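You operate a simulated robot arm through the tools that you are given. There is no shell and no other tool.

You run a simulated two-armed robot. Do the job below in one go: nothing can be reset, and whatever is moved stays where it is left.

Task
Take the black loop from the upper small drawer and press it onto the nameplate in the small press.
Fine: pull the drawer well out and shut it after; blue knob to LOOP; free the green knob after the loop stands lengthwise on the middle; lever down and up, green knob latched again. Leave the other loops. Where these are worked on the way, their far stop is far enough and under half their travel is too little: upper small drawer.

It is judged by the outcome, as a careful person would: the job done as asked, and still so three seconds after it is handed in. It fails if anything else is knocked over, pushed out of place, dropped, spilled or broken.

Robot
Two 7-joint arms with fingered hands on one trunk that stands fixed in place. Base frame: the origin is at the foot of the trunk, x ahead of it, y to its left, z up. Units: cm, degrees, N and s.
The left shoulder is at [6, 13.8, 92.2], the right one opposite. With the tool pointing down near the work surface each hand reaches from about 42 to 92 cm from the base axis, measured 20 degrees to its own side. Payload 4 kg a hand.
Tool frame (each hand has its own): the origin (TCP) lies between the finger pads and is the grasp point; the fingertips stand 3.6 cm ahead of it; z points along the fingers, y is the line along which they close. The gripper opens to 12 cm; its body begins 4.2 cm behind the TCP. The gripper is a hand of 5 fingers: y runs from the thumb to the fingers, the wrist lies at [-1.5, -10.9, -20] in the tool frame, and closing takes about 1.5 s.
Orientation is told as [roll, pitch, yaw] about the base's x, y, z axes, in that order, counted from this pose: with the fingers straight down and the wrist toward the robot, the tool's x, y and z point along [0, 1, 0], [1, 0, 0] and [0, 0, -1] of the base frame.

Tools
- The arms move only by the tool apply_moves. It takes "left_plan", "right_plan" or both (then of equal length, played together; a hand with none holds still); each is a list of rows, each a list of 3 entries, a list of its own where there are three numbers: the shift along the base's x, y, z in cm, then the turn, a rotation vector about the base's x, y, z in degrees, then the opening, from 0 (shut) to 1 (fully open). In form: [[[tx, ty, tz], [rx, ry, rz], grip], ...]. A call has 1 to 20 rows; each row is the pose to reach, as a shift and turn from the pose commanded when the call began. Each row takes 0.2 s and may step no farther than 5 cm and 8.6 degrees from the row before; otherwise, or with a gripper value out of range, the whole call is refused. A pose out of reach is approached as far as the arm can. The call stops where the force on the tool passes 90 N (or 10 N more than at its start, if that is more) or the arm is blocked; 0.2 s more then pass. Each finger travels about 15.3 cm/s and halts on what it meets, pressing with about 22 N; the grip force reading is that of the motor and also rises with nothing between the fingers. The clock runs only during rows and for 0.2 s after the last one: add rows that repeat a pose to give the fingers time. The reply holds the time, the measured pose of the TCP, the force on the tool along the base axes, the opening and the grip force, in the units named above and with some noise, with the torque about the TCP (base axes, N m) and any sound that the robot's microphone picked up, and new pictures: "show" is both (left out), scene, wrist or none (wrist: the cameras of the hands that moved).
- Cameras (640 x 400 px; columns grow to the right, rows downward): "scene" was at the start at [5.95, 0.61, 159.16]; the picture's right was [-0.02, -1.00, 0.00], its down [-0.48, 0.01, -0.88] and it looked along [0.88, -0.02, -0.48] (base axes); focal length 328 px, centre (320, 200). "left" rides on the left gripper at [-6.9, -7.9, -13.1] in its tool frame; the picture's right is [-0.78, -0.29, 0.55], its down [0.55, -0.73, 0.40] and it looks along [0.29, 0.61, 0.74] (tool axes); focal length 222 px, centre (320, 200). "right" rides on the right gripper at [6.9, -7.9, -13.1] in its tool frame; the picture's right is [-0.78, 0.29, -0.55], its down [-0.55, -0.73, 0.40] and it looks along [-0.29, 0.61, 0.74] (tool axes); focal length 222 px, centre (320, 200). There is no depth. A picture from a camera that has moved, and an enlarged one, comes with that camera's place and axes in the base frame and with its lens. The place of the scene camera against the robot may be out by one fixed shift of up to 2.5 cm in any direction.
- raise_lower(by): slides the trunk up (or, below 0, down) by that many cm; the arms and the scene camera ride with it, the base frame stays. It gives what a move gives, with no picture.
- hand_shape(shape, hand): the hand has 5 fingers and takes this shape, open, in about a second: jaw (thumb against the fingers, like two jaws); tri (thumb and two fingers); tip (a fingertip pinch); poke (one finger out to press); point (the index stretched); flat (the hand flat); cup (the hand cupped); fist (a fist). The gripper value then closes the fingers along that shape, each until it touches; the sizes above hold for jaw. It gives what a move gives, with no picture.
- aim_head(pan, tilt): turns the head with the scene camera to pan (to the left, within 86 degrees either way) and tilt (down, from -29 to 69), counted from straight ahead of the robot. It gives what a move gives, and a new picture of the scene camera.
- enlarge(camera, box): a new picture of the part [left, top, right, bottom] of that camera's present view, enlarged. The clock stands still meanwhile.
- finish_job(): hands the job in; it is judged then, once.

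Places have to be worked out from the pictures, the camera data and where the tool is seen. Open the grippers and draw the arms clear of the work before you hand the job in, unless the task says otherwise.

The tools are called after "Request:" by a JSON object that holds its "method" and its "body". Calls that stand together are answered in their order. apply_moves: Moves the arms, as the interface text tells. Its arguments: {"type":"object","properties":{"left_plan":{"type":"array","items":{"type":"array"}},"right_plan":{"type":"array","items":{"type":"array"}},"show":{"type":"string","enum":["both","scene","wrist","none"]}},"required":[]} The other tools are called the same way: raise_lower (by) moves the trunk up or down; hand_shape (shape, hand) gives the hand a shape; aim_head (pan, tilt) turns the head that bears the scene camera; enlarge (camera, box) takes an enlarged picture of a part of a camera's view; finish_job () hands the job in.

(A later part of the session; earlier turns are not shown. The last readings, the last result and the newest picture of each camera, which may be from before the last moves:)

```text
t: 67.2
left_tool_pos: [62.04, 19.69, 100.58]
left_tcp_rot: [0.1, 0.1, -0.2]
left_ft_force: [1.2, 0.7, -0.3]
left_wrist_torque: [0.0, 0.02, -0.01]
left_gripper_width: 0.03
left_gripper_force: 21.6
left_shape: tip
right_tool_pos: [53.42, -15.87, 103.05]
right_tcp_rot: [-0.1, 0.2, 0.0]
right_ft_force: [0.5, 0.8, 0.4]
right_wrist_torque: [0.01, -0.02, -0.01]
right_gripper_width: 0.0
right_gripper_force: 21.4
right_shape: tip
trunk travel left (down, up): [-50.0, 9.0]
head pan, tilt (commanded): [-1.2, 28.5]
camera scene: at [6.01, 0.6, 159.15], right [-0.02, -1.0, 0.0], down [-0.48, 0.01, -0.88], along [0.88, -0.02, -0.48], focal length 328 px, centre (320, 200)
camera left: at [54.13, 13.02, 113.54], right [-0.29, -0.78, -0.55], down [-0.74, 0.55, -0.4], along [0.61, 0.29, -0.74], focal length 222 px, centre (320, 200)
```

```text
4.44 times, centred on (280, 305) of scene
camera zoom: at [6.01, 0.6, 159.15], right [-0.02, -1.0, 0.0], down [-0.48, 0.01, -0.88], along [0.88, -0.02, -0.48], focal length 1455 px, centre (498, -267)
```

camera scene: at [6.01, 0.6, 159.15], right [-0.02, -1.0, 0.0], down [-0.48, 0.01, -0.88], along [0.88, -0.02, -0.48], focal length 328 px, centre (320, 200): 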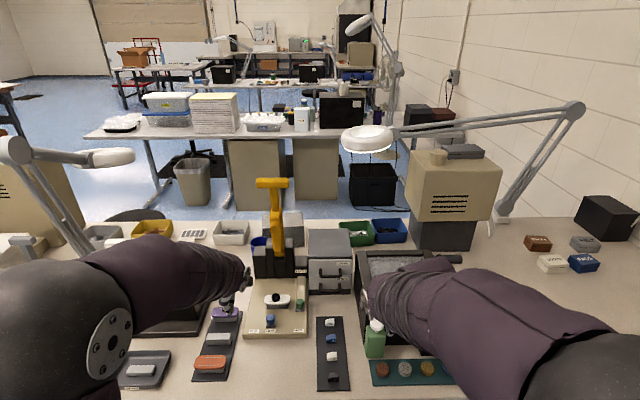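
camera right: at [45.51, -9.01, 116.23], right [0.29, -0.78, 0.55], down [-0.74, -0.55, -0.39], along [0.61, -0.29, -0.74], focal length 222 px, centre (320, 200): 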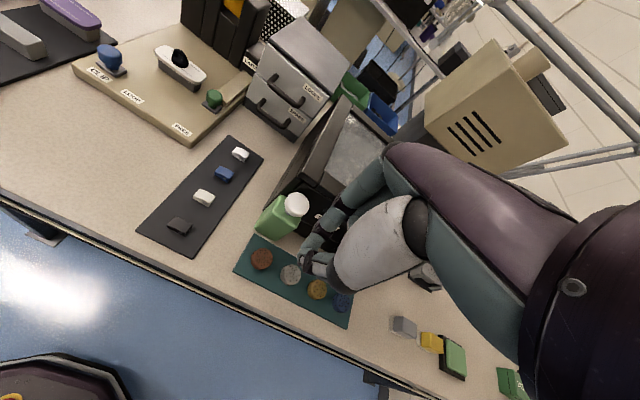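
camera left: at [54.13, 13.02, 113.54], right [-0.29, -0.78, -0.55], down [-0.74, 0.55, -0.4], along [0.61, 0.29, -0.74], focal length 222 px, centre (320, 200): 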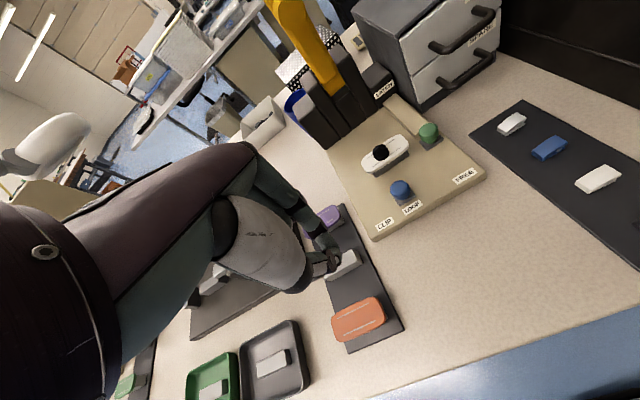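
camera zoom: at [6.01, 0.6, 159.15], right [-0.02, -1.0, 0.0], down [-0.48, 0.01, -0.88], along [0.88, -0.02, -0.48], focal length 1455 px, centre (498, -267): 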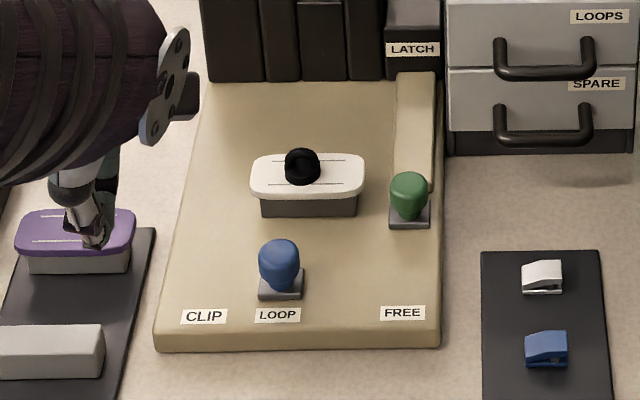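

The blue knob stands at LOOP and the loop is still in place. Next the green knob with the right hand (its idle fingers point away from the loop); I move the left hand aside and bring the right hand near for a better look.

Request:
{"method": "apply_moves", "body": {"left_plan": [[[-2, 1, 2.5], [0, 0, 0], 0.0], [[-4, 2, 5], [0, 0, 0], 0.0], [[-6, 3, 7.5], [0, 0, 0], 0.0], [[-8, 4, 10], [0, 0, 0], 0.0], [[-8, 5, 12], [0, 0, 0], 0.0], [[-8, 5, 12], [0, 0, 0], 0.0], [[-8, 5, 12], [0, 0, 0], 0.0]], "right_plan": [[[3.5, 3, 0], [0, 0, 0], 0.1], [[7, 6, 0], [0, 0, 0], 0.2], [[10.5, 9, 0], [0, 0, 0], 0.35], [[14, 12, 0], [0, 0, 0], 0.35], [[17.5, 15.5, 0], [0, 0, 0], 0.35], [[20.5, 18.5, 0], [0, 0, 0], 0.35], [[20.5, 18.5, 0], [0, 0, 0], 0.35]], "show": "both"}}

Request:
{"method": "enlarge", "body": {"camera": "right", "box": [200, 150, 360, 310]}}

```text
t: 68.8
left_tool_pos: [53.83, 24.79, 112.6]
left_tcp_rot: [0.0, 0.1, -0.1]
left_ft_force: [0.0, 0.4, -0.3]
left_wrist_torque: [0.03, -0.01, 0.01]
left_gripper_width: 0.01
left_gripper_force: 22.0
left_shape: tip
right_tool_pos: [74.02, 2.84, 103.0]
right_tcp_rot: [0.0, 0.3, 0.1]
right_ft_force: [0.5, 0.2, 0.3]
right_wrist_torque: [0.04, 0.02, 0.02]
right_gripper_width: 4.17
right_gripper_force: 0.1
right_shape: tip
trunk travel left (down, up): [-50.0, 9.0]
head pan, tilt (commanded): [-1.2, 28.5]
camera scene: at [5.91, 0.6, 159.16], right [-0.02, -1.0, 0.0], down [-0.48, 0.01, -0.88], along [0.88, -0.02, -0.48], focal length 328 px, centre (320, 200)
camera right: at [66.21, 9.64, 116.11], right [0.29, -0.78, 0.55], down [-0.74, -0.55, -0.39], along [0.61, -0.29, -0.74], focal length 222 px, centre (320, 200)
camera left: at [45.96, 18.05, 125.64], right [-0.29, -0.78, -0.55], down [-0.73, 0.55, -0.4], along [0.61, 0.29, -0.74], focal length 222 px, centre (320, 200)
```

scene: 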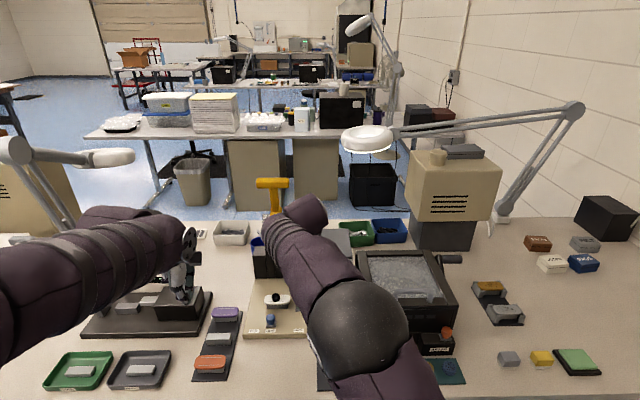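
right: 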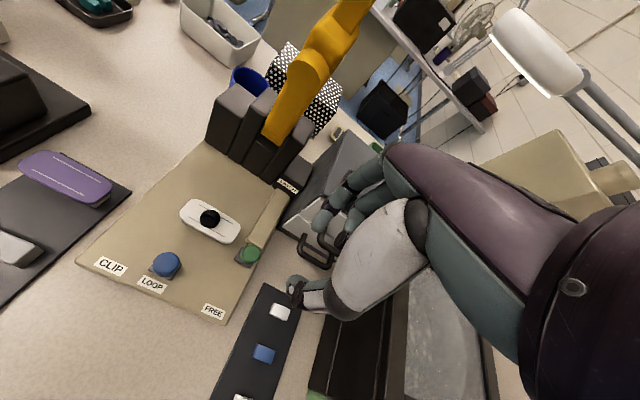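
left: 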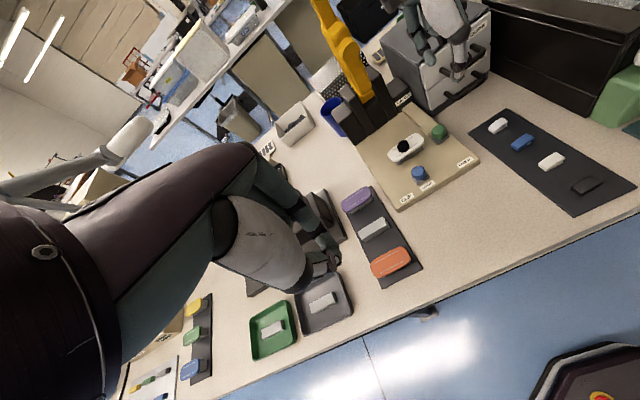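

```text
2.50 times, centred on (280, 230) of right
camera zoom: at [66.21, 9.64, 116.11], right [0.29, -0.78, 0.55], down [-0.74, -0.55, -0.39], along [0.61, -0.29, -0.74], focal length 555 px, centre (420, 125)
```

zoom: 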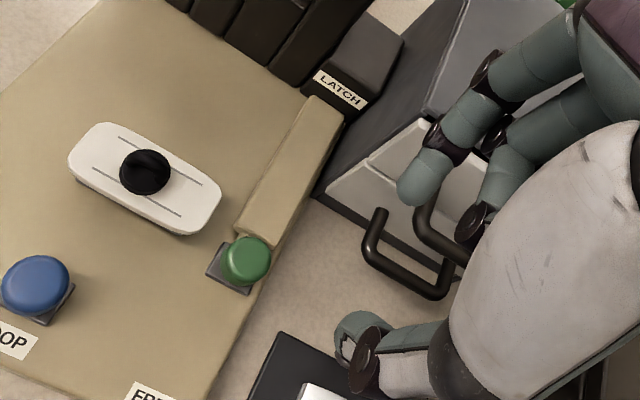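

I see the green knob at about (76.8, 4.1), with the tan bar ending right behind it. I move the right hand straight over it, fingers open 4 cm along x, and look.

Request:
{"method": "apply_moves", "body": {"right_plan": [[[1.4, 0.7, -3], [0, 0, 0], 0.37], [[2.8, 1.4, -6], [0, 0, 0], 0.37], [[2.8, 1.4, -9.5], [0, 0, 0], 0.37], [[2.8, 1.4, -9.5], [0, 0, 0], 0.37]], "show": "wrist"}}

Request:
{"method": "enlarge", "body": {"camera": "right", "box": [240, 180, 380, 310]}}

Request:
{"method": "enlarge", "body": {"camera": "left", "box": [380, 60, 480, 180]}}

```text
t: 69.8
left_tool_pos: [53.81, 24.77, 112.62]
left_tcp_rot: [-0.1, 0.1, -0.1]
left_ft_force: [-0.1, 0.2, 0.1]
left_wrist_torque: [0.03, 0.04, -0.03]
left_gripper_width: 0.0
left_gripper_force: 22.1
left_shape: tip
right_tool_pos: [76.66, 4.03, 93.63]
right_tcp_rot: [0.0, 0.2, 0.0]
right_ft_force: [0.0, -1.4, 0.9]
right_wrist_torque: [-0.02, -0.01, -0.02]
right_gripper_width: 4.37
right_gripper_force: 0.1
right_shape: tip
trunk travel left (down, up): [-50.0, 9.0]
head pan, tilt (commanded): [-1.2, 28.5]
camera right: at [68.91, 10.88, 106.6], right [0.29, -0.78, 0.55], down [-0.74, -0.55, -0.4], along [0.61, -0.29, -0.74], focal length 222 px, centre (320, 200)
```

right: 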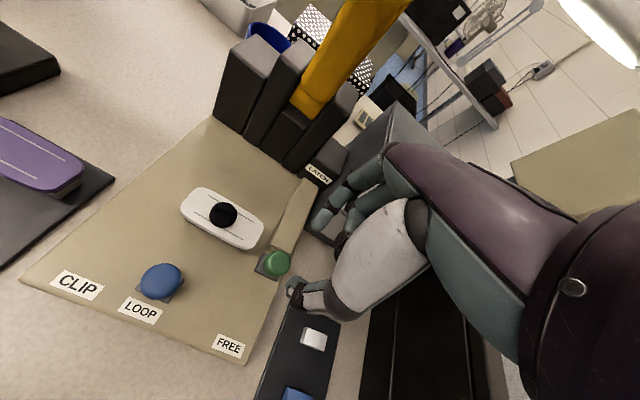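

```text
3.08 times, centred on (310, 245) of right
camera zoom: at [68.91, 10.88, 106.6], right [0.29, -0.78, 0.55], down [-0.74, -0.55, -0.4], along [0.61, -0.29, -0.74], focal length 684 px, centre (351, 62)
```

zoom: 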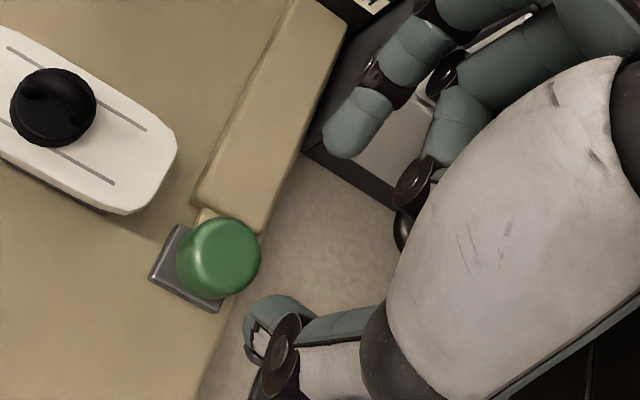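

```text
3.33 times, centred on (430, 120) of left
camera zoom: at [45.99, 18.05, 125.63], right [-0.29, -0.78, -0.55], down [-0.73, 0.55, -0.4], along [0.61, 0.29, -0.74], focal length 740 px, centre (-47, 467)
```

zoom: 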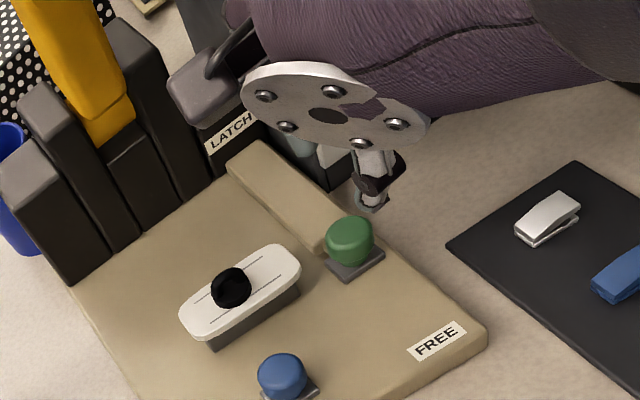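

The dome centre is at about (77.0, 4.0, 84.3), and the tan bar starts about 0.3 cm behind it, lower than the dome. I lower the open fingers around the dome.

Request:
{"method": "apply_moves", "body": {"right_plan": [[[0.1, 0.2, -1.2], [0, 0, 0], 0.37], [[0.1, 0.2, -2.4], [0, 0, 0], 0.37], [[0.1, 0.2, -3.5], [0, 0, 0], 0.37], [[0.1, 0.2, -3.5], [0, 0, 0], 0.37]], "show": "none"}}

Request:
{"method": "enlarge", "body": {"camera": "right", "box": [240, 180, 380, 310]}}

Request:
{"method": "enlarge", "body": {"camera": "left", "box": [390, 80, 470, 160]}}

```text
t: 70.8
left_tool_pos: [53.92, 24.81, 112.68]
left_tcp_rot: [0.0, 0.1, -0.2]
left_ft_force: [-0.3, 0.0, 0.6]
left_wrist_torque: [-0.01, 0.0, -0.02]
left_gripper_width: 0.0
left_gripper_force: 22.2
left_shape: tip
right_tool_pos: [76.73, 4.12, 90.03]
right_tcp_rot: [-0.1, 0.3, 0.0]
right_ft_force: [0.3, -0.4, 0.2]
right_wrist_torque: [0.01, 0.03, -0.01]
right_gripper_width: 4.38
right_gripper_force: 0.0
right_shape: tip
trunk travel left (down, up): [-50.0, 9.0]
head pan, tilt (commanded): [-1.2, 28.5]
```

```text
3.08 times, centred on (310, 245) of right
camera zoom: at [68.93, 10.94, 103.12], right [0.29, -0.78, 0.55], down [-0.74, -0.55, -0.39], along [0.61, -0.29, -0.74], focal length 684 px, centre (351, 62)
```

zoom: 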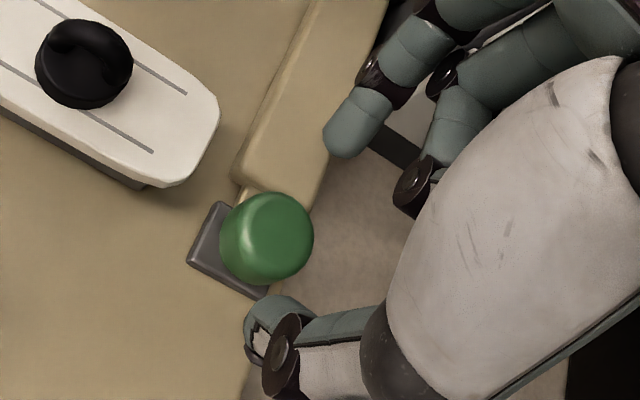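

```text
5.00 times, centred on (430, 120) of left
camera zoom: at [46.0, 18.05, 125.62], right [-0.29, -0.78, -0.55], down [-0.73, 0.55, -0.4], along [0.61, 0.29, -0.74], focal length 1111 px, centre (-230, 600)
```

zoom: 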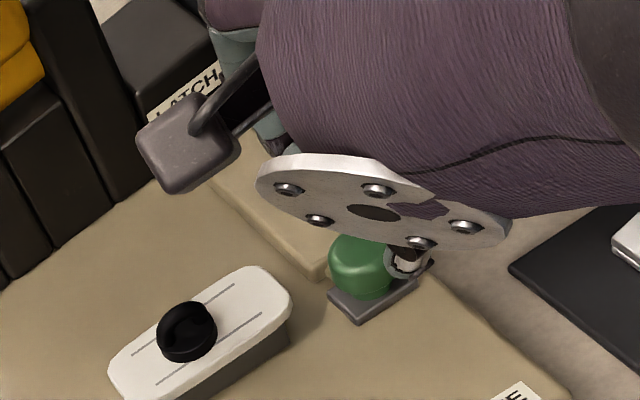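

The dome is at (77.1, 4.0, 84.0), well between the fingers. I lower to dome height and close on it.

Request:
{"method": "apply_moves", "body": {"right_plan": [[[0.1, 0.1, -0.7], [0, 0, 0], 0.37], [[0.15, 0.12, -1.4], [0, 0, 0], 0.37], [[0.15, 0.12, -1.9], [0, 0, 0], 0.37], [[0.15, 0.12, -1.9], [0, 0, 0], 0.37]], "show": "none"}}

Request:
{"method": "enlarge", "body": {"camera": "right", "box": [240, 180, 380, 310]}}

```text
t: 71.8
left_tool_pos: [53.95, 24.93, 112.47]
left_tcp_rot: [0.1, 0.1, -0.1]
left_ft_force: [0.4, 0.8, 0.1]
left_wrist_torque: [-0.03, 0.0, -0.01]
left_gripper_width: 0.0
left_gripper_force: 22.7
left_shape: tip
right_tool_pos: [76.96, 4.08, 88.07]
right_tcp_rot: [0.0, 0.2, -0.1]
right_ft_force: [0.1, 0.2, 1.0]
right_wrist_torque: [-0.01, 0.02, -0.03]
right_gripper_width: 4.4
right_gripper_force: 0.1
right_shape: tip
trunk travel left (down, up): [-50.0, 9.0]
head pan, tilt (commanded): [-1.2, 28.5]
```

```text
3.08 times, centred on (310, 245) of right
camera zoom: at [69.08, 11.08, 101.11], right [0.29, -0.78, 0.55], down [-0.74, -0.55, -0.39], along [0.61, -0.29, -0.74], focal length 684 px, centre (351, 62)
```

zoom: 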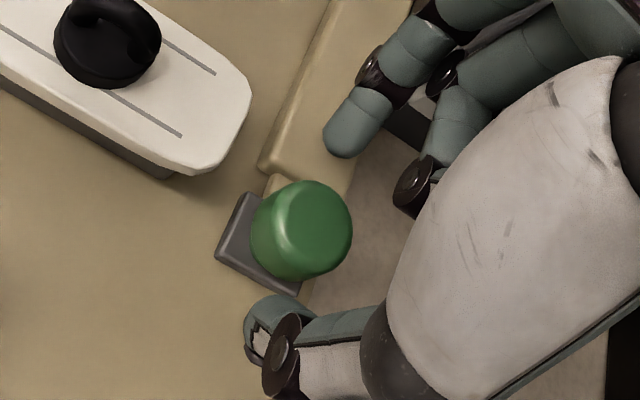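

The dome lies at the pinch point. I close the fingers on it.

Request:
{"method": "apply_moves", "body": {"right_plan": [[[0, 0, 0], [0, 0, 0], 0.3], [[0, 0, 0], [0, 0, 0], 0.24], [[0, 0, 0], [0, 0, 0], 0.18], [[0, 0, 0], [0, 0, 0], 0.12], [[0, 0, 0], [0, 0, 0], 0.1], [[0, 0, 0], [0, 0, 0], 0.1]], "show": "none"}}

Request:
{"method": "enlarge", "body": {"camera": "right", "box": [240, 180, 380, 310]}}

```text
t: 73.2
left_tool_pos: [53.87, 24.86, 112.55]
left_tcp_rot: [-0.1, 0.0, -0.1]
left_ft_force: [0.6, 0.7, 1.1]
left_wrist_torque: [-0.01, -0.01, 0.02]
left_gripper_width: 0.0
left_gripper_force: 22.5
left_shape: tip
right_tool_pos: [77.06, 4.34, 88.02]
right_tcp_rot: [0.1, 0.2, 0.2]
right_ft_force: [-0.4, 1.2, -0.3]
right_wrist_torque: [0.04, 0.01, 0.05]
right_gripper_width: 1.96
right_gripper_force: 21.9
right_shape: tip
trunk travel left (down, up): [-50.0, 9.0]
head pan, tilt (commanded): [-1.2, 28.5]
```

```text
3.08 times, centred on (310, 245) of right
camera zoom: at [69.06, 11.11, 101.1], right [0.29, -0.78, 0.55], down [-0.74, -0.55, -0.39], along [0.61, -0.29, -0.74], focal length 684 px, centre (351, 62)
```

zoom: 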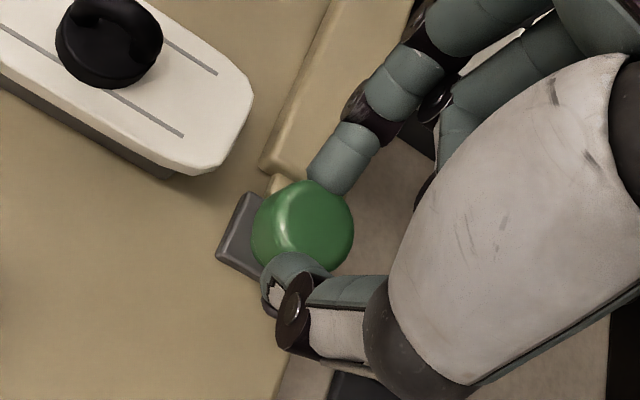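

The knob is held (22 N). I pull it toward FREE in small steps.

Request:
{"method": "apply_moves", "body": {"right_plan": [[[-0.4, 0, 0], [0, 0, 0], 0.1], [[-0.8, 0, 0], [0, 0, 0], 0.1], [[-1.2, 0, 0], [0, 0, 0], 0.1], [[-1.6, 0, 0], [0, 0, 0], 0.1], [[-1.6, 0, 0], [0, 0, 0], 0.1]], "show": "none"}}

Request:
{"method": "enlarge", "body": {"camera": "right", "box": [220, 160, 380, 310]}}

Request:
{"method": "enlarge", "body": {"camera": "left", "box": [380, 80, 480, 180]}}

```text
t: 74.4
left_tool_pos: [53.94, 24.8, 112.54]
left_tcp_rot: [0.0, 0.1, -0.1]
left_ft_force: [-0.2, 0.4, 0.7]
left_wrist_torque: [0.03, 0.01, -0.01]
left_gripper_width: 0.0
left_gripper_force: 22.0
left_shape: tip
right_tool_pos: [75.21, 4.21, 87.99]
right_tcp_rot: [-0.1, 0.2, 0.0]
right_ft_force: [1.6, 0.6, -2.8]
right_wrist_torque: [0.01, -0.04, -0.01]
right_gripper_width: 1.95
right_gripper_force: 21.6
right_shape: tip
trunk travel left (down, up): [-50.0, 9.0]
head pan, tilt (commanded): [-1.2, 28.5]
```

```text
2.67 times, centred on (300, 235) of right
camera zoom: at [67.38, 11.13, 101.12], right [0.29, -0.78, 0.55], down [-0.74, -0.55, -0.39], along [0.61, -0.29, -0.74], focal length 592 px, centre (373, 107)
```

zoom: 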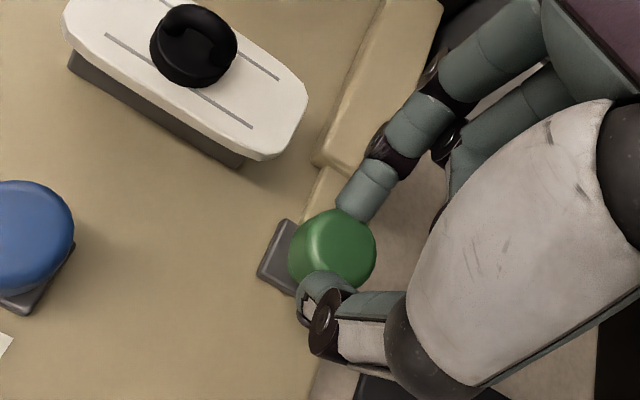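

```text
4.00 times, centred on (430, 130) of left
camera zoom: at [46.02, 18.06, 125.61], right [-0.29, -0.78, -0.55], down [-0.74, 0.55, -0.4], along [0.61, 0.29, -0.74], focal length 888 px, centre (-120, 480)
```

zoom: 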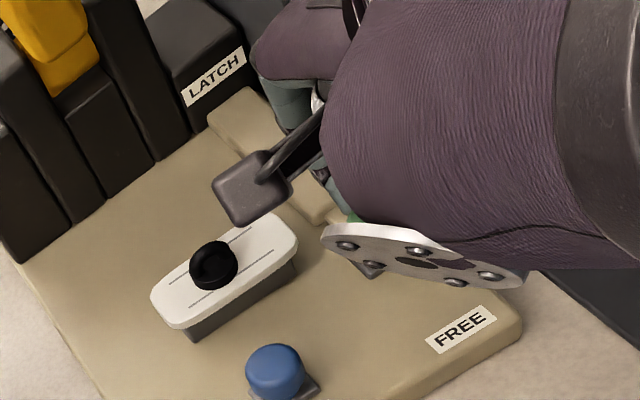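

The knob slides out of its tan housing. I keep pulling until its stop.

Request:
{"method": "apply_moves", "body": {"right_plan": [[[-0.5, 0, 0], [0, 0, 0], 0.1], [[-1, 0, 0], [0, 0, 0], 0.1], [[-1.5, 0, 0], [0, 0, 0], 0.1], [[-2, 0, 0], [0, 0, 0], 0.1], [[-2.5, 0, 0], [0, 0, 0], 0.1], [[-2.5, 0, 0], [0, 0, 0], 0.1]], "show": "none"}}

Request:
{"method": "enlarge", "body": {"camera": "right", "box": [220, 160, 380, 310]}}

Request:
{"method": "enlarge", "body": {"camera": "left", "box": [380, 80, 480, 180]}}

```text
t: 75.8
left_tool_pos: [54.06, 24.84, 112.62]
left_tcp_rot: [-0.1, 0.2, -0.1]
left_ft_force: [0.4, -0.4, 1.0]
left_wrist_torque: [0.01, 0.0, -0.02]
left_gripper_width: 0.02
left_gripper_force: 22.1
left_shape: tip
right_tool_pos: [72.94, 4.45, 88.22]
right_tcp_rot: [0.0, -0.2, 0.1]
right_ft_force: [20.5, 1.7, 10.4]
right_wrist_torque: [0.03, -0.67, 0.05]
right_gripper_width: 1.88
right_gripper_force: 22.2
right_shape: tip
trunk travel left (down, up): [-50.0, 9.0]
head pan, tilt (commanded): [-1.2, 28.5]
```

```text
2.67 times, centred on (300, 235) of right
camera zoom: at [65.0, 11.18, 101.34], right [0.29, -0.79, 0.55], down [-0.73, -0.55, -0.4], along [0.61, -0.28, -0.74], focal length 592 px, centre (373, 107)
```

zoom: 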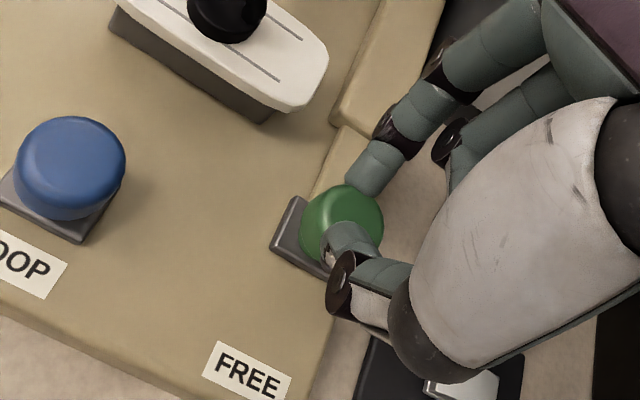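

```text
4.00 times, centred on (430, 130) of left
camera zoom: at [46.11, 18.07, 125.61], right [-0.29, -0.78, -0.55], down [-0.74, 0.55, -0.4], along [0.61, 0.29, -0.74], focal length 888 px, centre (-120, 480)
```

zoom: 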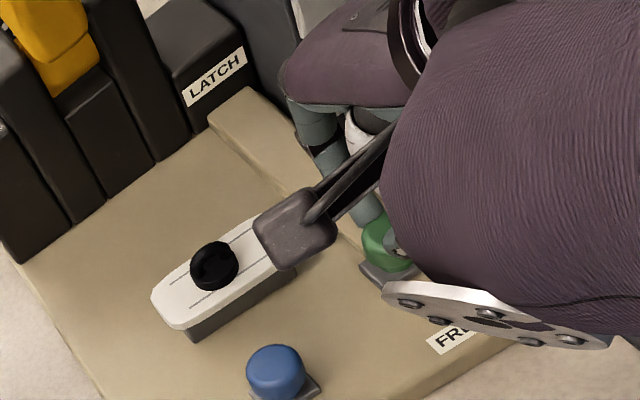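

The pull reached resistance (20 N) and the fingers slid a little on the dome. I ease off, open the fingers and look at where the knob stands.

Request:
{"method": "apply_moves", "body": {"right_plan": [[[0.6, 0, -0.1], [0, 0, 0], 0.1], [[0.9, 0, -0.1], [0, 0, 0], 0.18], [[0.9, 0, -0.1], [0, 0, 0], 0.3], [[0.9, 0, -0.1], [0, 0, 0], 0.38], [[0.9, 0, -0.1], [0, 0, 0], 0.38]], "show": "none"}}

Request:
{"method": "enlarge", "body": {"camera": "right", "box": [220, 160, 380, 310]}}

Request:
{"method": "enlarge", "body": {"camera": "left", "box": [390, 90, 480, 180]}}

```text
t: 77.0
left_tool_pos: [53.81, 24.9, 112.61]
left_tcp_rot: [-0.1, 0.1, -0.1]
left_ft_force: [0.8, 0.4, -0.1]
left_wrist_torque: [-0.03, -0.01, 0.03]
left_gripper_width: 0.0
left_gripper_force: 22.5
left_shape: tip
right_tool_pos: [73.61, 4.23, 87.79]
right_tcp_rot: [-0.1, 0.4, 0.0]
right_ft_force: [0.2, 0.3, 0.1]
right_wrist_torque: [0.01, -0.01, 0.01]
right_gripper_width: 4.51
right_gripper_force: 0.0
right_shape: tip
trunk travel left (down, up): [-50.0, 9.0]
head pan, tilt (commanded): [-1.2, 28.5]
```

```text
2.67 times, centred on (300, 235) of right
camera zoom: at [65.73, 11.14, 100.96], right [0.29, -0.78, 0.55], down [-0.74, -0.55, -0.39], along [0.61, -0.29, -0.74], focal length 592 px, centre (373, 107)
```

zoom: 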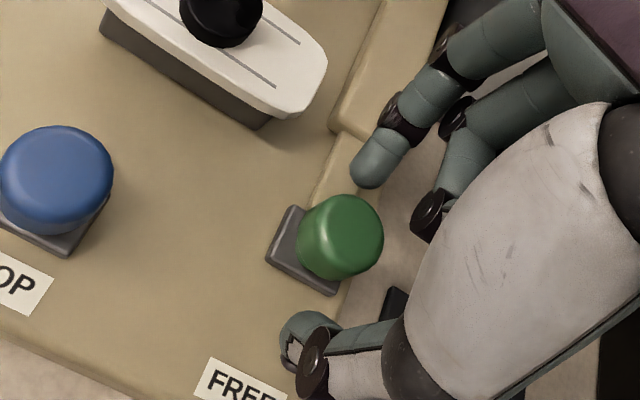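

```text
4.44 times, centred on (435, 135) of left
camera zoom: at [46.01, 18.06, 125.61], right [-0.29, -0.78, -0.55], down [-0.74, 0.55, -0.4], along [0.61, 0.29, -0.74], focal length 987 px, centre (-191, 489)
```

zoom: 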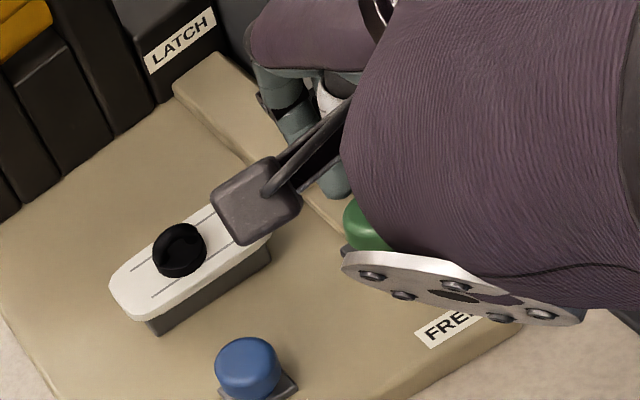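

The knob moved about 2.7 cm (to x = 74.4). To make sure it is at its stop, I push it from behind with the index finger, gently toward the robot.

Request:
{"method": "apply_moves", "body": {"right_plan": [[[-0.4, 0, 0], [0, 0, 0], 0.38], [[-0.8, 0, 0], [0, 0, 0], 0.38], [[-1.1, 0, 0], [0, 0, 0], 0.38], [[-1.1, 0, 0], [0, 0, 0], 0.38]], "show": "none"}}

Request:
{"method": "enlarge", "body": {"camera": "right", "box": [220, 160, 380, 310]}}

```text
t: 78.0
left_tool_pos: [53.86, 24.79, 112.56]
left_tcp_rot: [0.0, 0.1, -0.1]
left_ft_force: [0.0, -0.1, 0.5]
left_wrist_torque: [-0.02, -0.02, 0.02]
left_gripper_width: 0.02
left_gripper_force: 21.9
left_shape: tip
right_tool_pos: [72.6, 4.12, 87.92]
right_tcp_rot: [0.0, 0.3, 0.1]
right_ft_force: [2.3, -0.3, 0.1]
right_wrist_torque: [-0.01, -0.09, -0.02]
right_gripper_width: 4.7
right_gripper_force: 0.0
right_shape: tip
trunk travel left (down, up): [-50.0, 9.0]
head pan, tilt (commanded): [-1.2, 28.5]
```

```text
2.67 times, centred on (300, 235) of right
camera zoom: at [64.69, 11.12, 101.01], right [0.29, -0.78, 0.55], down [-0.74, -0.55, -0.4], along [0.61, -0.29, -0.74], focal length 592 px, centre (373, 107)
```

zoom: 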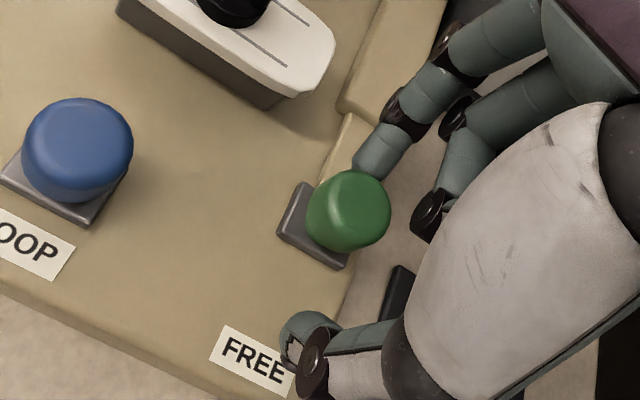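

The knob stays at x = 74.4 with the finger touching it. I press slightly more to see whether it's a true stop.

Request:
{"method": "apply_moves", "body": {"right_plan": [[[-0.3, 0, 0], [0, 0, 0], 0.38], [[-0.6, 0, 0], [0, 0, 0], 0.38], [[-0.6, 0, 0], [0, 0, 0], 0.38]], "show": "none"}}

Request:
{"method": "enlarge", "body": {"camera": "right", "box": [220, 160, 380, 310]}}

```text
t: 78.8
left_tool_pos: [54.01, 24.83, 112.61]
left_tcp_rot: [0.1, 0.1, -0.1]
left_ft_force: [0.3, 0.8, 0.2]
left_wrist_torque: [0.03, 0.02, 0.02]
left_gripper_width: 0.02
left_gripper_force: 21.9
left_shape: tip
right_tool_pos: [71.93, 4.16, 87.94]
right_tcp_rot: [0.0, 0.1, 0.0]
right_ft_force: [5.9, 0.6, 2.2]
right_wrist_torque: [0.04, -0.25, 0.02]
right_gripper_width: 5.12
right_gripper_force: 0.1
right_shape: tip
trunk travel left (down, up): [-50.0, 9.0]
head pan, tilt (commanded): [-1.2, 28.5]
```

```text
2.67 times, centred on (300, 235) of right
camera zoom: at [64.12, 11.1, 101.02], right [0.29, -0.78, 0.55], down [-0.74, -0.55, -0.4], along [0.61, -0.29, -0.74], focal length 592 px, centre (373, 107)
```

zoom: 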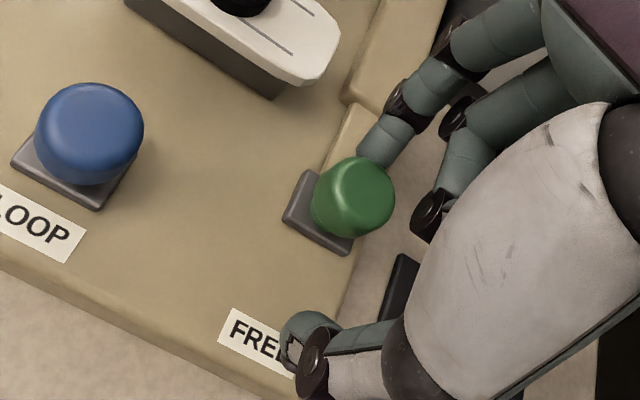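

The knob does not move further: it is at its FREE stop. I lift the right hand off and draw it clear so the lever can be worked.

Request:
{"method": "apply_moves", "body": {"right_plan": [[[0.8, 0, 0], [0, 0, 0], 0.38], [[1.4, 0, 0], [0, 0, 0], 0.4], [[1.4, 0, 1.5], [0, 0, 0], 0.42], [[1.4, 0, 4], [0, 0, 0], 0.42], [[0, -1.5, 8], [0, 0, 0], 0.42], [[-3, -4, 11], [0, 0, 0], 0.42], [[-6, -7, 13], [0, 0, 0], 0.3], [[-9.5, -10, 14], [0, 0, 0], 0.2], [[-13, -13, 15], [0, 0, 0], 0.1], [[-16, -16.5, 15], [0, 0, 0], 0.1], [[-16, -16.5, 15], [0, 0, 0], 0.1]], "show": "both"}}

Request:
{"method": "enlarge", "body": {"camera": "scene", "box": [220, 160, 360, 340]}}

Request:
{"method": "enlarge", "body": {"camera": "left", "box": [300, 0, 480, 180]}}

```text
t: 81.2
left_tool_pos: [54.0, 24.8, 112.67]
left_tcp_rot: [-0.1, 0.2, -0.1]
left_ft_force: [0.1, 0.6, -0.5]
left_wrist_torque: [0.02, -0.01, -0.02]
left_gripper_width: 0.0
left_gripper_force: 21.7
left_shape: tip
right_tool_pos: [56.03, -12.19, 103.04]
right_tcp_rot: [0.0, 0.3, 0.2]
right_ft_force: [-0.6, 0.8, -0.8]
right_wrist_torque: [-0.02, -0.01, -0.04]
right_gripper_width: 1.25
right_gripper_force: 0.0
right_shape: tip
trunk travel left (down, up): [-50.0, 9.0]
head pan, tilt (commanded): [-1.2, 28.5]
camera scene: at [5.98, 0.64, 159.15], right [-0.02, -1.0, 0.0], down [-0.48, 0.01, -0.88], along [0.88, -0.02, -0.48], focal length 328 px, centre (320, 200)
camera right: at [48.13, -5.33, 116.13], right [0.29, -0.78, 0.55], down [-0.74, -0.55, -0.39], along [0.61, -0.29, -0.74], focal length 222 px, centre (320, 200)
```

scene: 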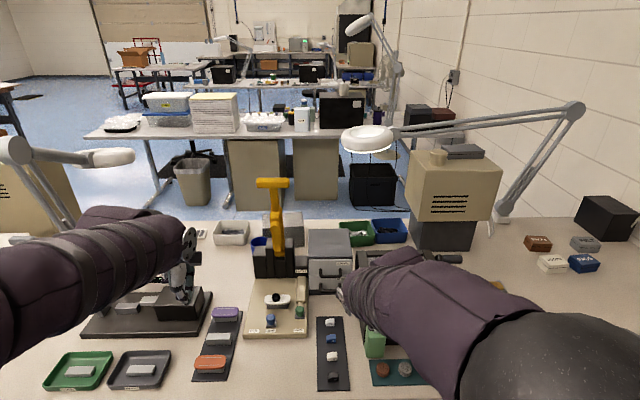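
right: 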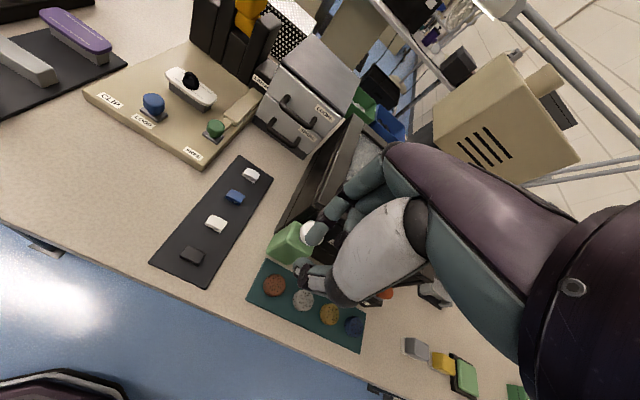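

```text
2.22 times, centred on (290, 250) of scene
camera zoom: at [5.98, 0.64, 159.15], right [-0.02, -1.0, 0.0], down [-0.48, 0.01, -0.88], along [0.88, -0.02, -0.48], focal length 728 px, centre (387, 89)
```

zoom: 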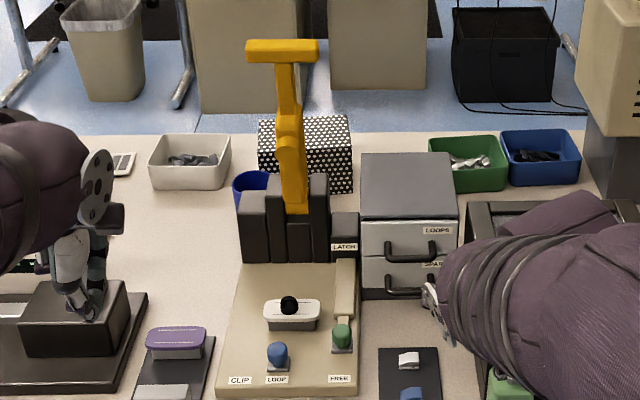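

```text
2.22 times, centred on (390, 90) of left
camera zoom: at [46.02, 18.09, 125.6], right [-0.29, -0.78, -0.55], down [-0.74, 0.55, -0.4], along [0.61, 0.29, -0.74], focal length 494 px, centre (164, 444)
```

zoom: 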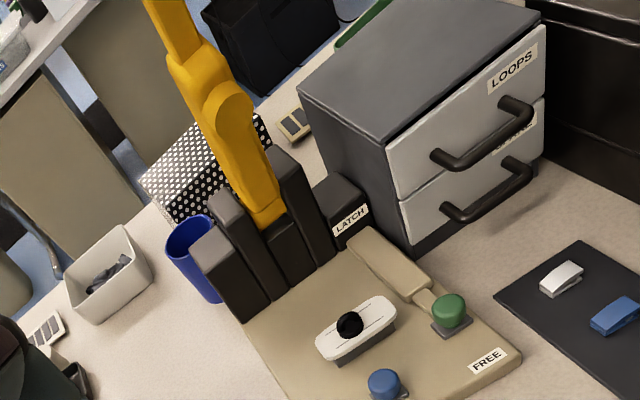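

The green knob now stands at FREE, with the lever still up. I look closely at the lever to find its pivot and handle.

Request:
{"method": "enlarge", "body": {"camera": "scene", "box": [240, 160, 320, 290]}}

Request:
{"method": "enlarge", "body": {"camera": "left", "box": [300, 0, 420, 130]}}

Request:
{"method": "enlarge", "body": {"camera": "right", "box": [170, 0, 290, 120]}}

```text
3.08 times, centred on (280, 225) of scene
camera zoom: at [5.98, 0.64, 159.15], right [-0.02, -1.0, 0.0], down [-0.48, 0.01, -0.88], along [0.88, -0.02, -0.48], focal length 1008 px, centre (443, 123)
```

zoom: 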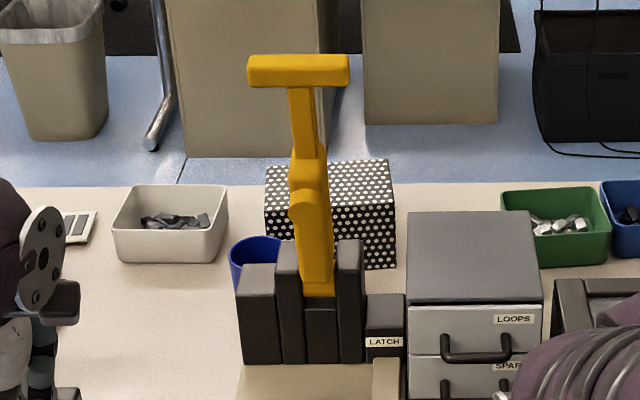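

```text
3.08 times, centred on (360, 65) of left
camera zoom: at [46.02, 18.09, 125.6], right [-0.29, -0.78, -0.55], down [-0.74, 0.55, -0.4], along [0.61, 0.29, -0.74], focal length 684 px, centre (197, 615)
```

zoom: 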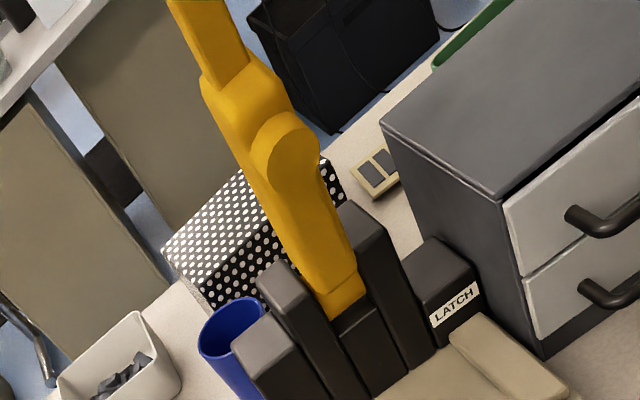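

```text
3.33 times, centred on (230, 60) of right
camera zoom: at [48.13, -5.33, 116.13], right [0.29, -0.78, 0.55], down [-0.74, -0.55, -0.39], along [0.61, -0.29, -0.74], focal length 740 px, centre (620, 667)
```

zoom: 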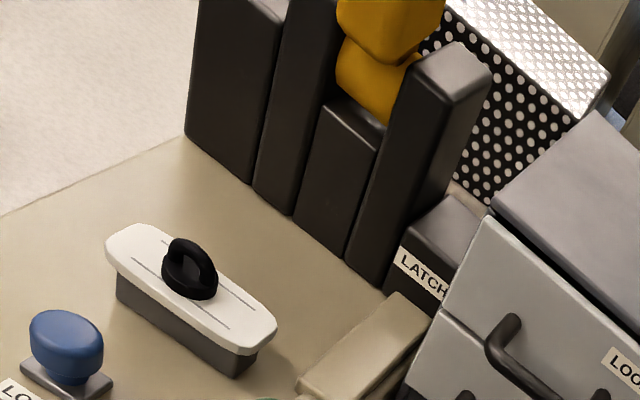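

The lever's handle bar is near (84.8, 11, 121), about 9 cm long along y, and the lever body with its boss seems to swing about a pivot low between the uprights, near (95, 11, 88). I give the left hand the jaw shape and bring it up in front of the bar, tilted 30 degrees, to measure it closely.

Request:
{"method": "hand_shape", "body": {"hand": "left", "shape": "jaw"}}

Request:
{"method": "apply_moves", "body": {"left_plan": [[[2, -1.5, 3], [0, 0, 0], 0.9], [[4, -3.5, 6], [0, -7, 0], 0.9], [[6, -6, 8.5], [0, -14, 0], 0.9], [[8, -8.5, 11], [0, -21, 0], 0.9], [[10, -11, 13], [0, -28, 0], 0.9], [[12, -13, 14], [0, -32, 0], 0.9], [[12, -13, 14], [0, -32, 0], 0.9]], "show": "both"}}

Request:
{"method": "enlarge", "body": {"camera": "left", "box": [220, 60, 480, 260]}}

```text
t: 82.1
left_tool_pos: [53.85, 24.89, 112.67]
left_tcp_rot: [0.0, 0.1, -0.2]
left_ft_force: [0.2, -0.1, 0.9]
left_wrist_torque: [-0.01, 0.02, 0.03]
left_gripper_width: 11.94
left_gripper_force: 0.0
left_shape: jaw
right_tool_pos: [56.0, -12.19, 103.09]
right_tcp_rot: [0.0, 0.1, 0.1]
right_ft_force: [0.4, -0.5, 0.0]
right_wrist_torque: [0.0, -0.01, 0.0]
right_gripper_width: 1.25
right_gripper_force: 0.0
right_shape: tip
trunk travel left (down, up): [-50.0, 9.0]
head pan, tilt (commanded): [-1.2, 28.5]
```

```text
t: 83.7
left_tool_pos: [66.05, 11.74, 126.7]
left_tcp_rot: [0.0, -32.0, 0.1]
left_ft_force: [0.0, -0.1, -0.9]
left_wrist_torque: [0.01, 0.0, -0.01]
left_gripper_width: 10.82
left_gripper_force: 0.1
left_shape: jaw
right_tool_pos: [55.98, -12.08, 103.04]
right_tcp_rot: [0.0, 0.2, 0.1]
right_ft_force: [-0.5, 0.7, 0.3]
right_wrist_torque: [0.01, 0.01, -0.01]
right_gripper_width: 1.26
right_gripper_force: 0.0
right_shape: tip
trunk travel left (down, up): [-50.0, 9.0]
head pan, tilt (commanded): [-1.2, 28.5]
camera scene: at [5.93, 0.64, 159.16], right [-0.02, -1.0, 0.0], down [-0.48, 0.01, -0.88], along [0.88, -0.02, -0.48], focal length 328 px, centre (320, 200)
camera left: at [52.32, 5.03, 133.56], right [0.04, -0.78, -0.62], down [-0.41, 0.55, -0.73], along [0.91, 0.29, -0.3], focal length 222 px, centre (320, 200)
```

scene: 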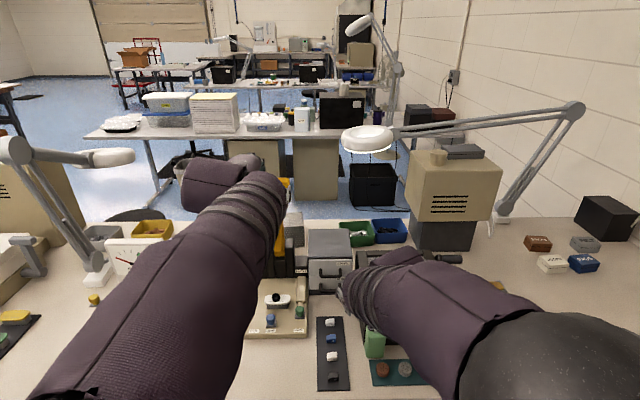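
left: 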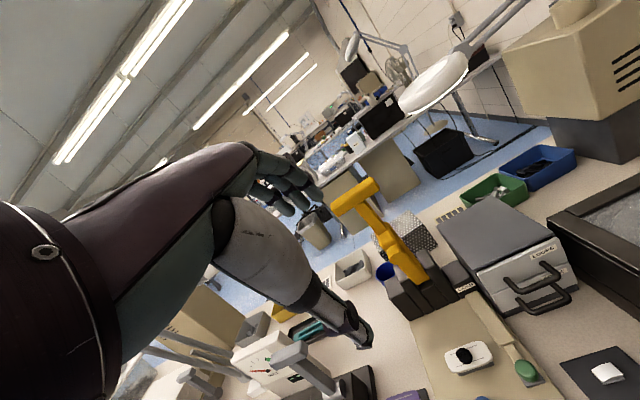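

```text
2.00 times, centred on (350, 160) of left
camera zoom: at [52.32, 5.03, 133.56], right [0.04, -0.78, -0.62], down [-0.41, 0.55, -0.73], along [0.91, 0.29, -0.3], focal length 444 px, centre (260, 280)
```

zoom: 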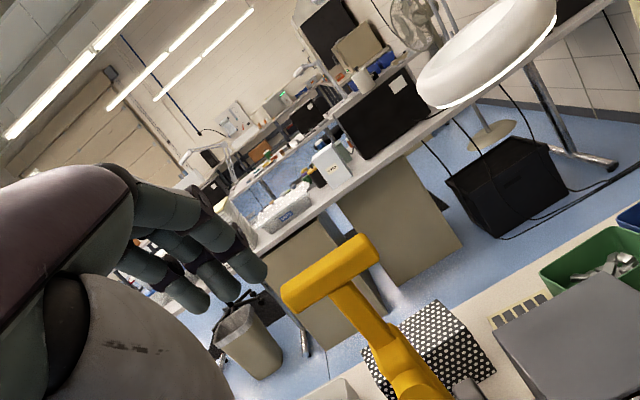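

I see the handle bar well. I shift the hand to get a second viewpoint for a good triangulation of the bar.

Request:
{"method": "apply_moves", "body": {"left_plan": [[[0, 4, 1], [0, 0, 0], 0.9], [[0, 8, 2], [0, 0, 0], 0.9], [[0, 10, 2], [0, 0, 0], 0.9], [[0, 10, 2], [0, 0, 0], 0.9]], "show": "wrist"}}

Request:
{"method": "enlarge", "body": {"camera": "left", "box": [320, 80, 520, 280]}}

```text
t: 84.7
left_tool_pos: [65.69, 21.84, 128.49]
left_tcp_rot: [0.1, -31.9, 0.0]
left_ft_force: [0.0, -0.8, -0.9]
left_wrist_torque: [0.02, -0.01, 0.01]
left_gripper_width: 10.84
left_gripper_force: 0.1
left_shape: jaw
right_tool_pos: [56.02, -12.16, 102.99]
right_tcp_rot: [0.0, 0.2, 0.0]
right_ft_force: [0.2, -0.6, 0.9]
right_wrist_torque: [0.0, 0.0, 0.01]
right_gripper_width: 1.24
right_gripper_force: 0.1
right_shape: tip
trunk travel left (down, up): [-50.0, 9.0]
head pan, tilt (commanded): [-1.2, 28.5]
camera left: at [52.07, 15.1, 135.34], right [0.04, -0.78, -0.62], down [-0.41, 0.55, -0.72], along [0.91, 0.29, -0.3], focal length 222 px, centre (320, 200)
```

left: 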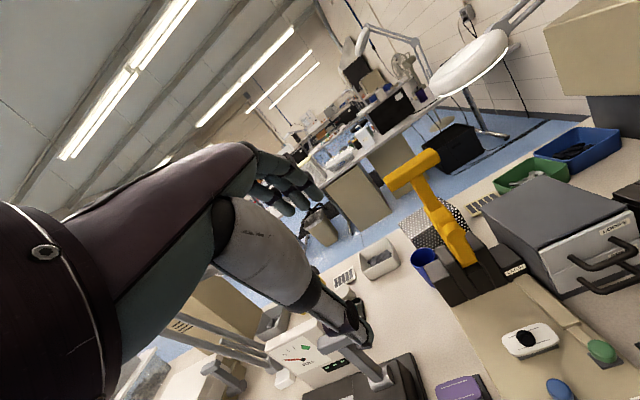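

```text
2.00 times, centred on (420, 180) of left
camera zoom: at [52.07, 15.1, 135.34], right [0.04, -0.78, -0.62], down [-0.41, 0.55, -0.72], along [0.91, 0.29, -0.3], focal length 444 px, centre (120, 240)
```

zoom: 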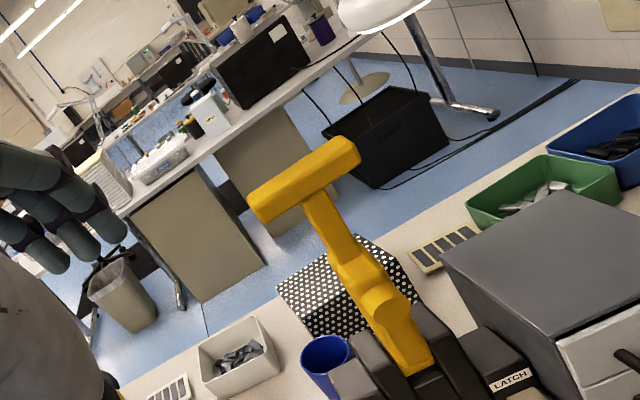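

The bar's centre is at (87.2, 11.1, 118.8), the boss at about (86.7, 11, 105.3) and the pivot near (95, 11, 89), which fits the boss landing on the loop. I tilt the left hand to 45 degrees in free space in front of the bar to test that pose.

Request:
{"method": "apply_moves", "body": {"left_plan": [[[2, -3.5, 0], [0, -4, 0], 0.9], [[4, -7, 0], [0, -8, 0], 0.9], [[5.5, -10, 0], [0, -13, 0], 0.9], [[5.5, -10.7, 0], [0, -13, 0], 0.9], [[5.5, -10.7, 0], [0, -13, 0], 0.9]], "show": "both"}}

Request:
{"method": "enlarge", "body": {"camera": "left", "box": [220, 100, 420, 300]}}

Request:
{"method": "enlarge", "body": {"camera": "scene", "box": [160, 130, 340, 300]}}

```text
t: 85.9
left_tool_pos: [71.33, 10.95, 128.49]
left_tcp_rot: [0.1, -44.9, -0.2]
left_ft_force: [-0.6, -0.5, -0.4]
left_wrist_torque: [-0.01, 0.0, 0.01]
left_gripper_width: 10.83
left_gripper_force: 0.0
left_shape: jaw
right_tool_pos: [56.08, -12.26, 103.06]
right_tcp_rot: [0.0, 0.2, 0.1]
right_ft_force: [0.1, 0.1, -0.1]
right_wrist_torque: [-0.01, 0.0, -0.01]
right_gripper_width: 1.24
right_gripper_force: 0.1
right_shape: tip
trunk travel left (down, up): [-50.0, 9.0]
head pan, tilt (commanded): [-1.2, 28.5]
camera scene: at [5.97, 0.59, 159.15], right [-0.02, -1.0, 0.0], down [-0.48, 0.01, -0.88], along [0.88, -0.02, -0.48], focal length 328 px, centre (320, 200)
camera left: at [56.48, 4.13, 131.99], right [0.18, -0.78, -0.59], down [-0.24, 0.55, -0.8], along [0.95, 0.29, -0.09], focal length 222 px, centre (320, 200)
```

scene: 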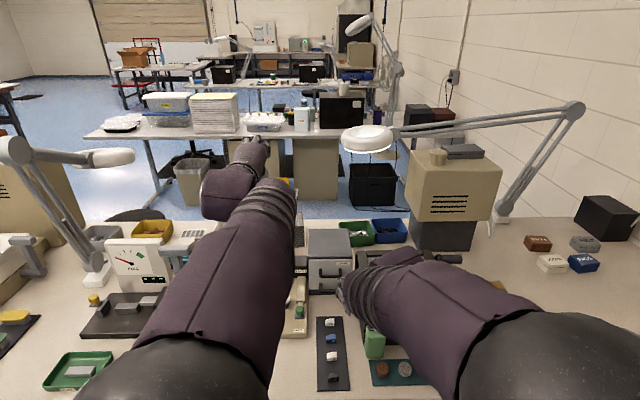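
left: 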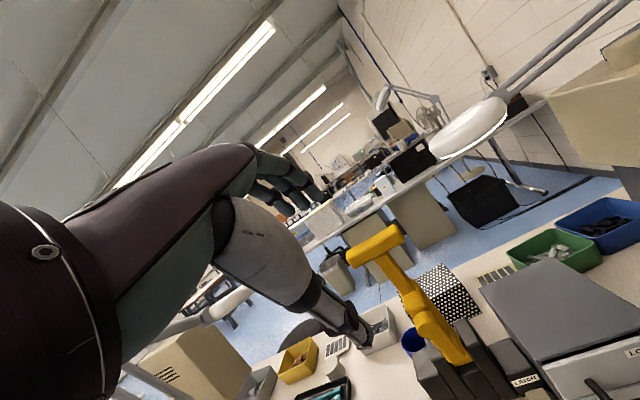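

```text
2.00 times, centred on (320, 200) of left
camera zoom: at [56.48, 4.13, 131.99], right [0.18, -0.78, -0.59], down [-0.24, 0.55, -0.8], along [0.95, 0.29, -0.09], focal length 444 px, centre (320, 200)
```

zoom: 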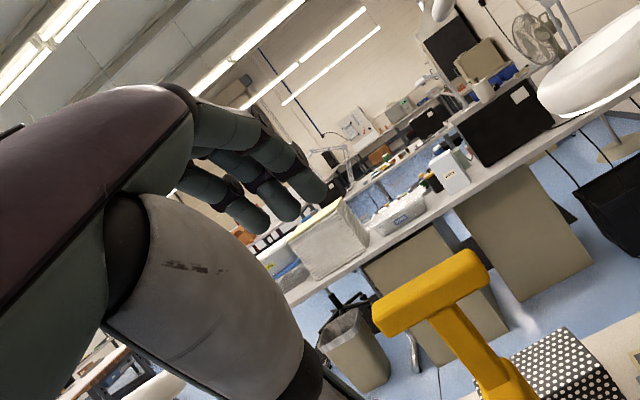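

```text
2.35 times, centred on (250, 215) of scene
camera zoom: at [5.97, 0.59, 159.15], right [-0.02, -1.0, 0.0], down [-0.48, 0.01, -0.88], along [0.88, -0.02, -0.48], focal length 770 px, centre (485, 165)
```

zoom: 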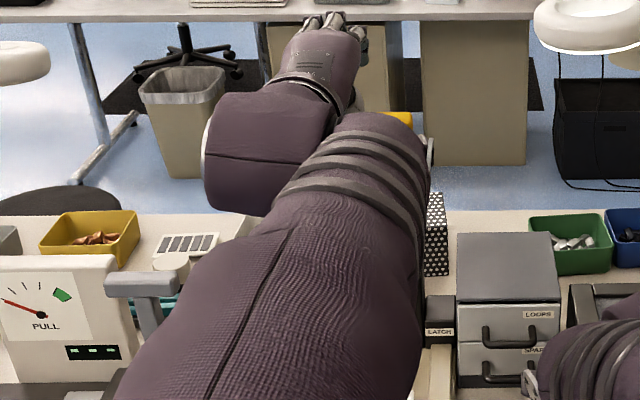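

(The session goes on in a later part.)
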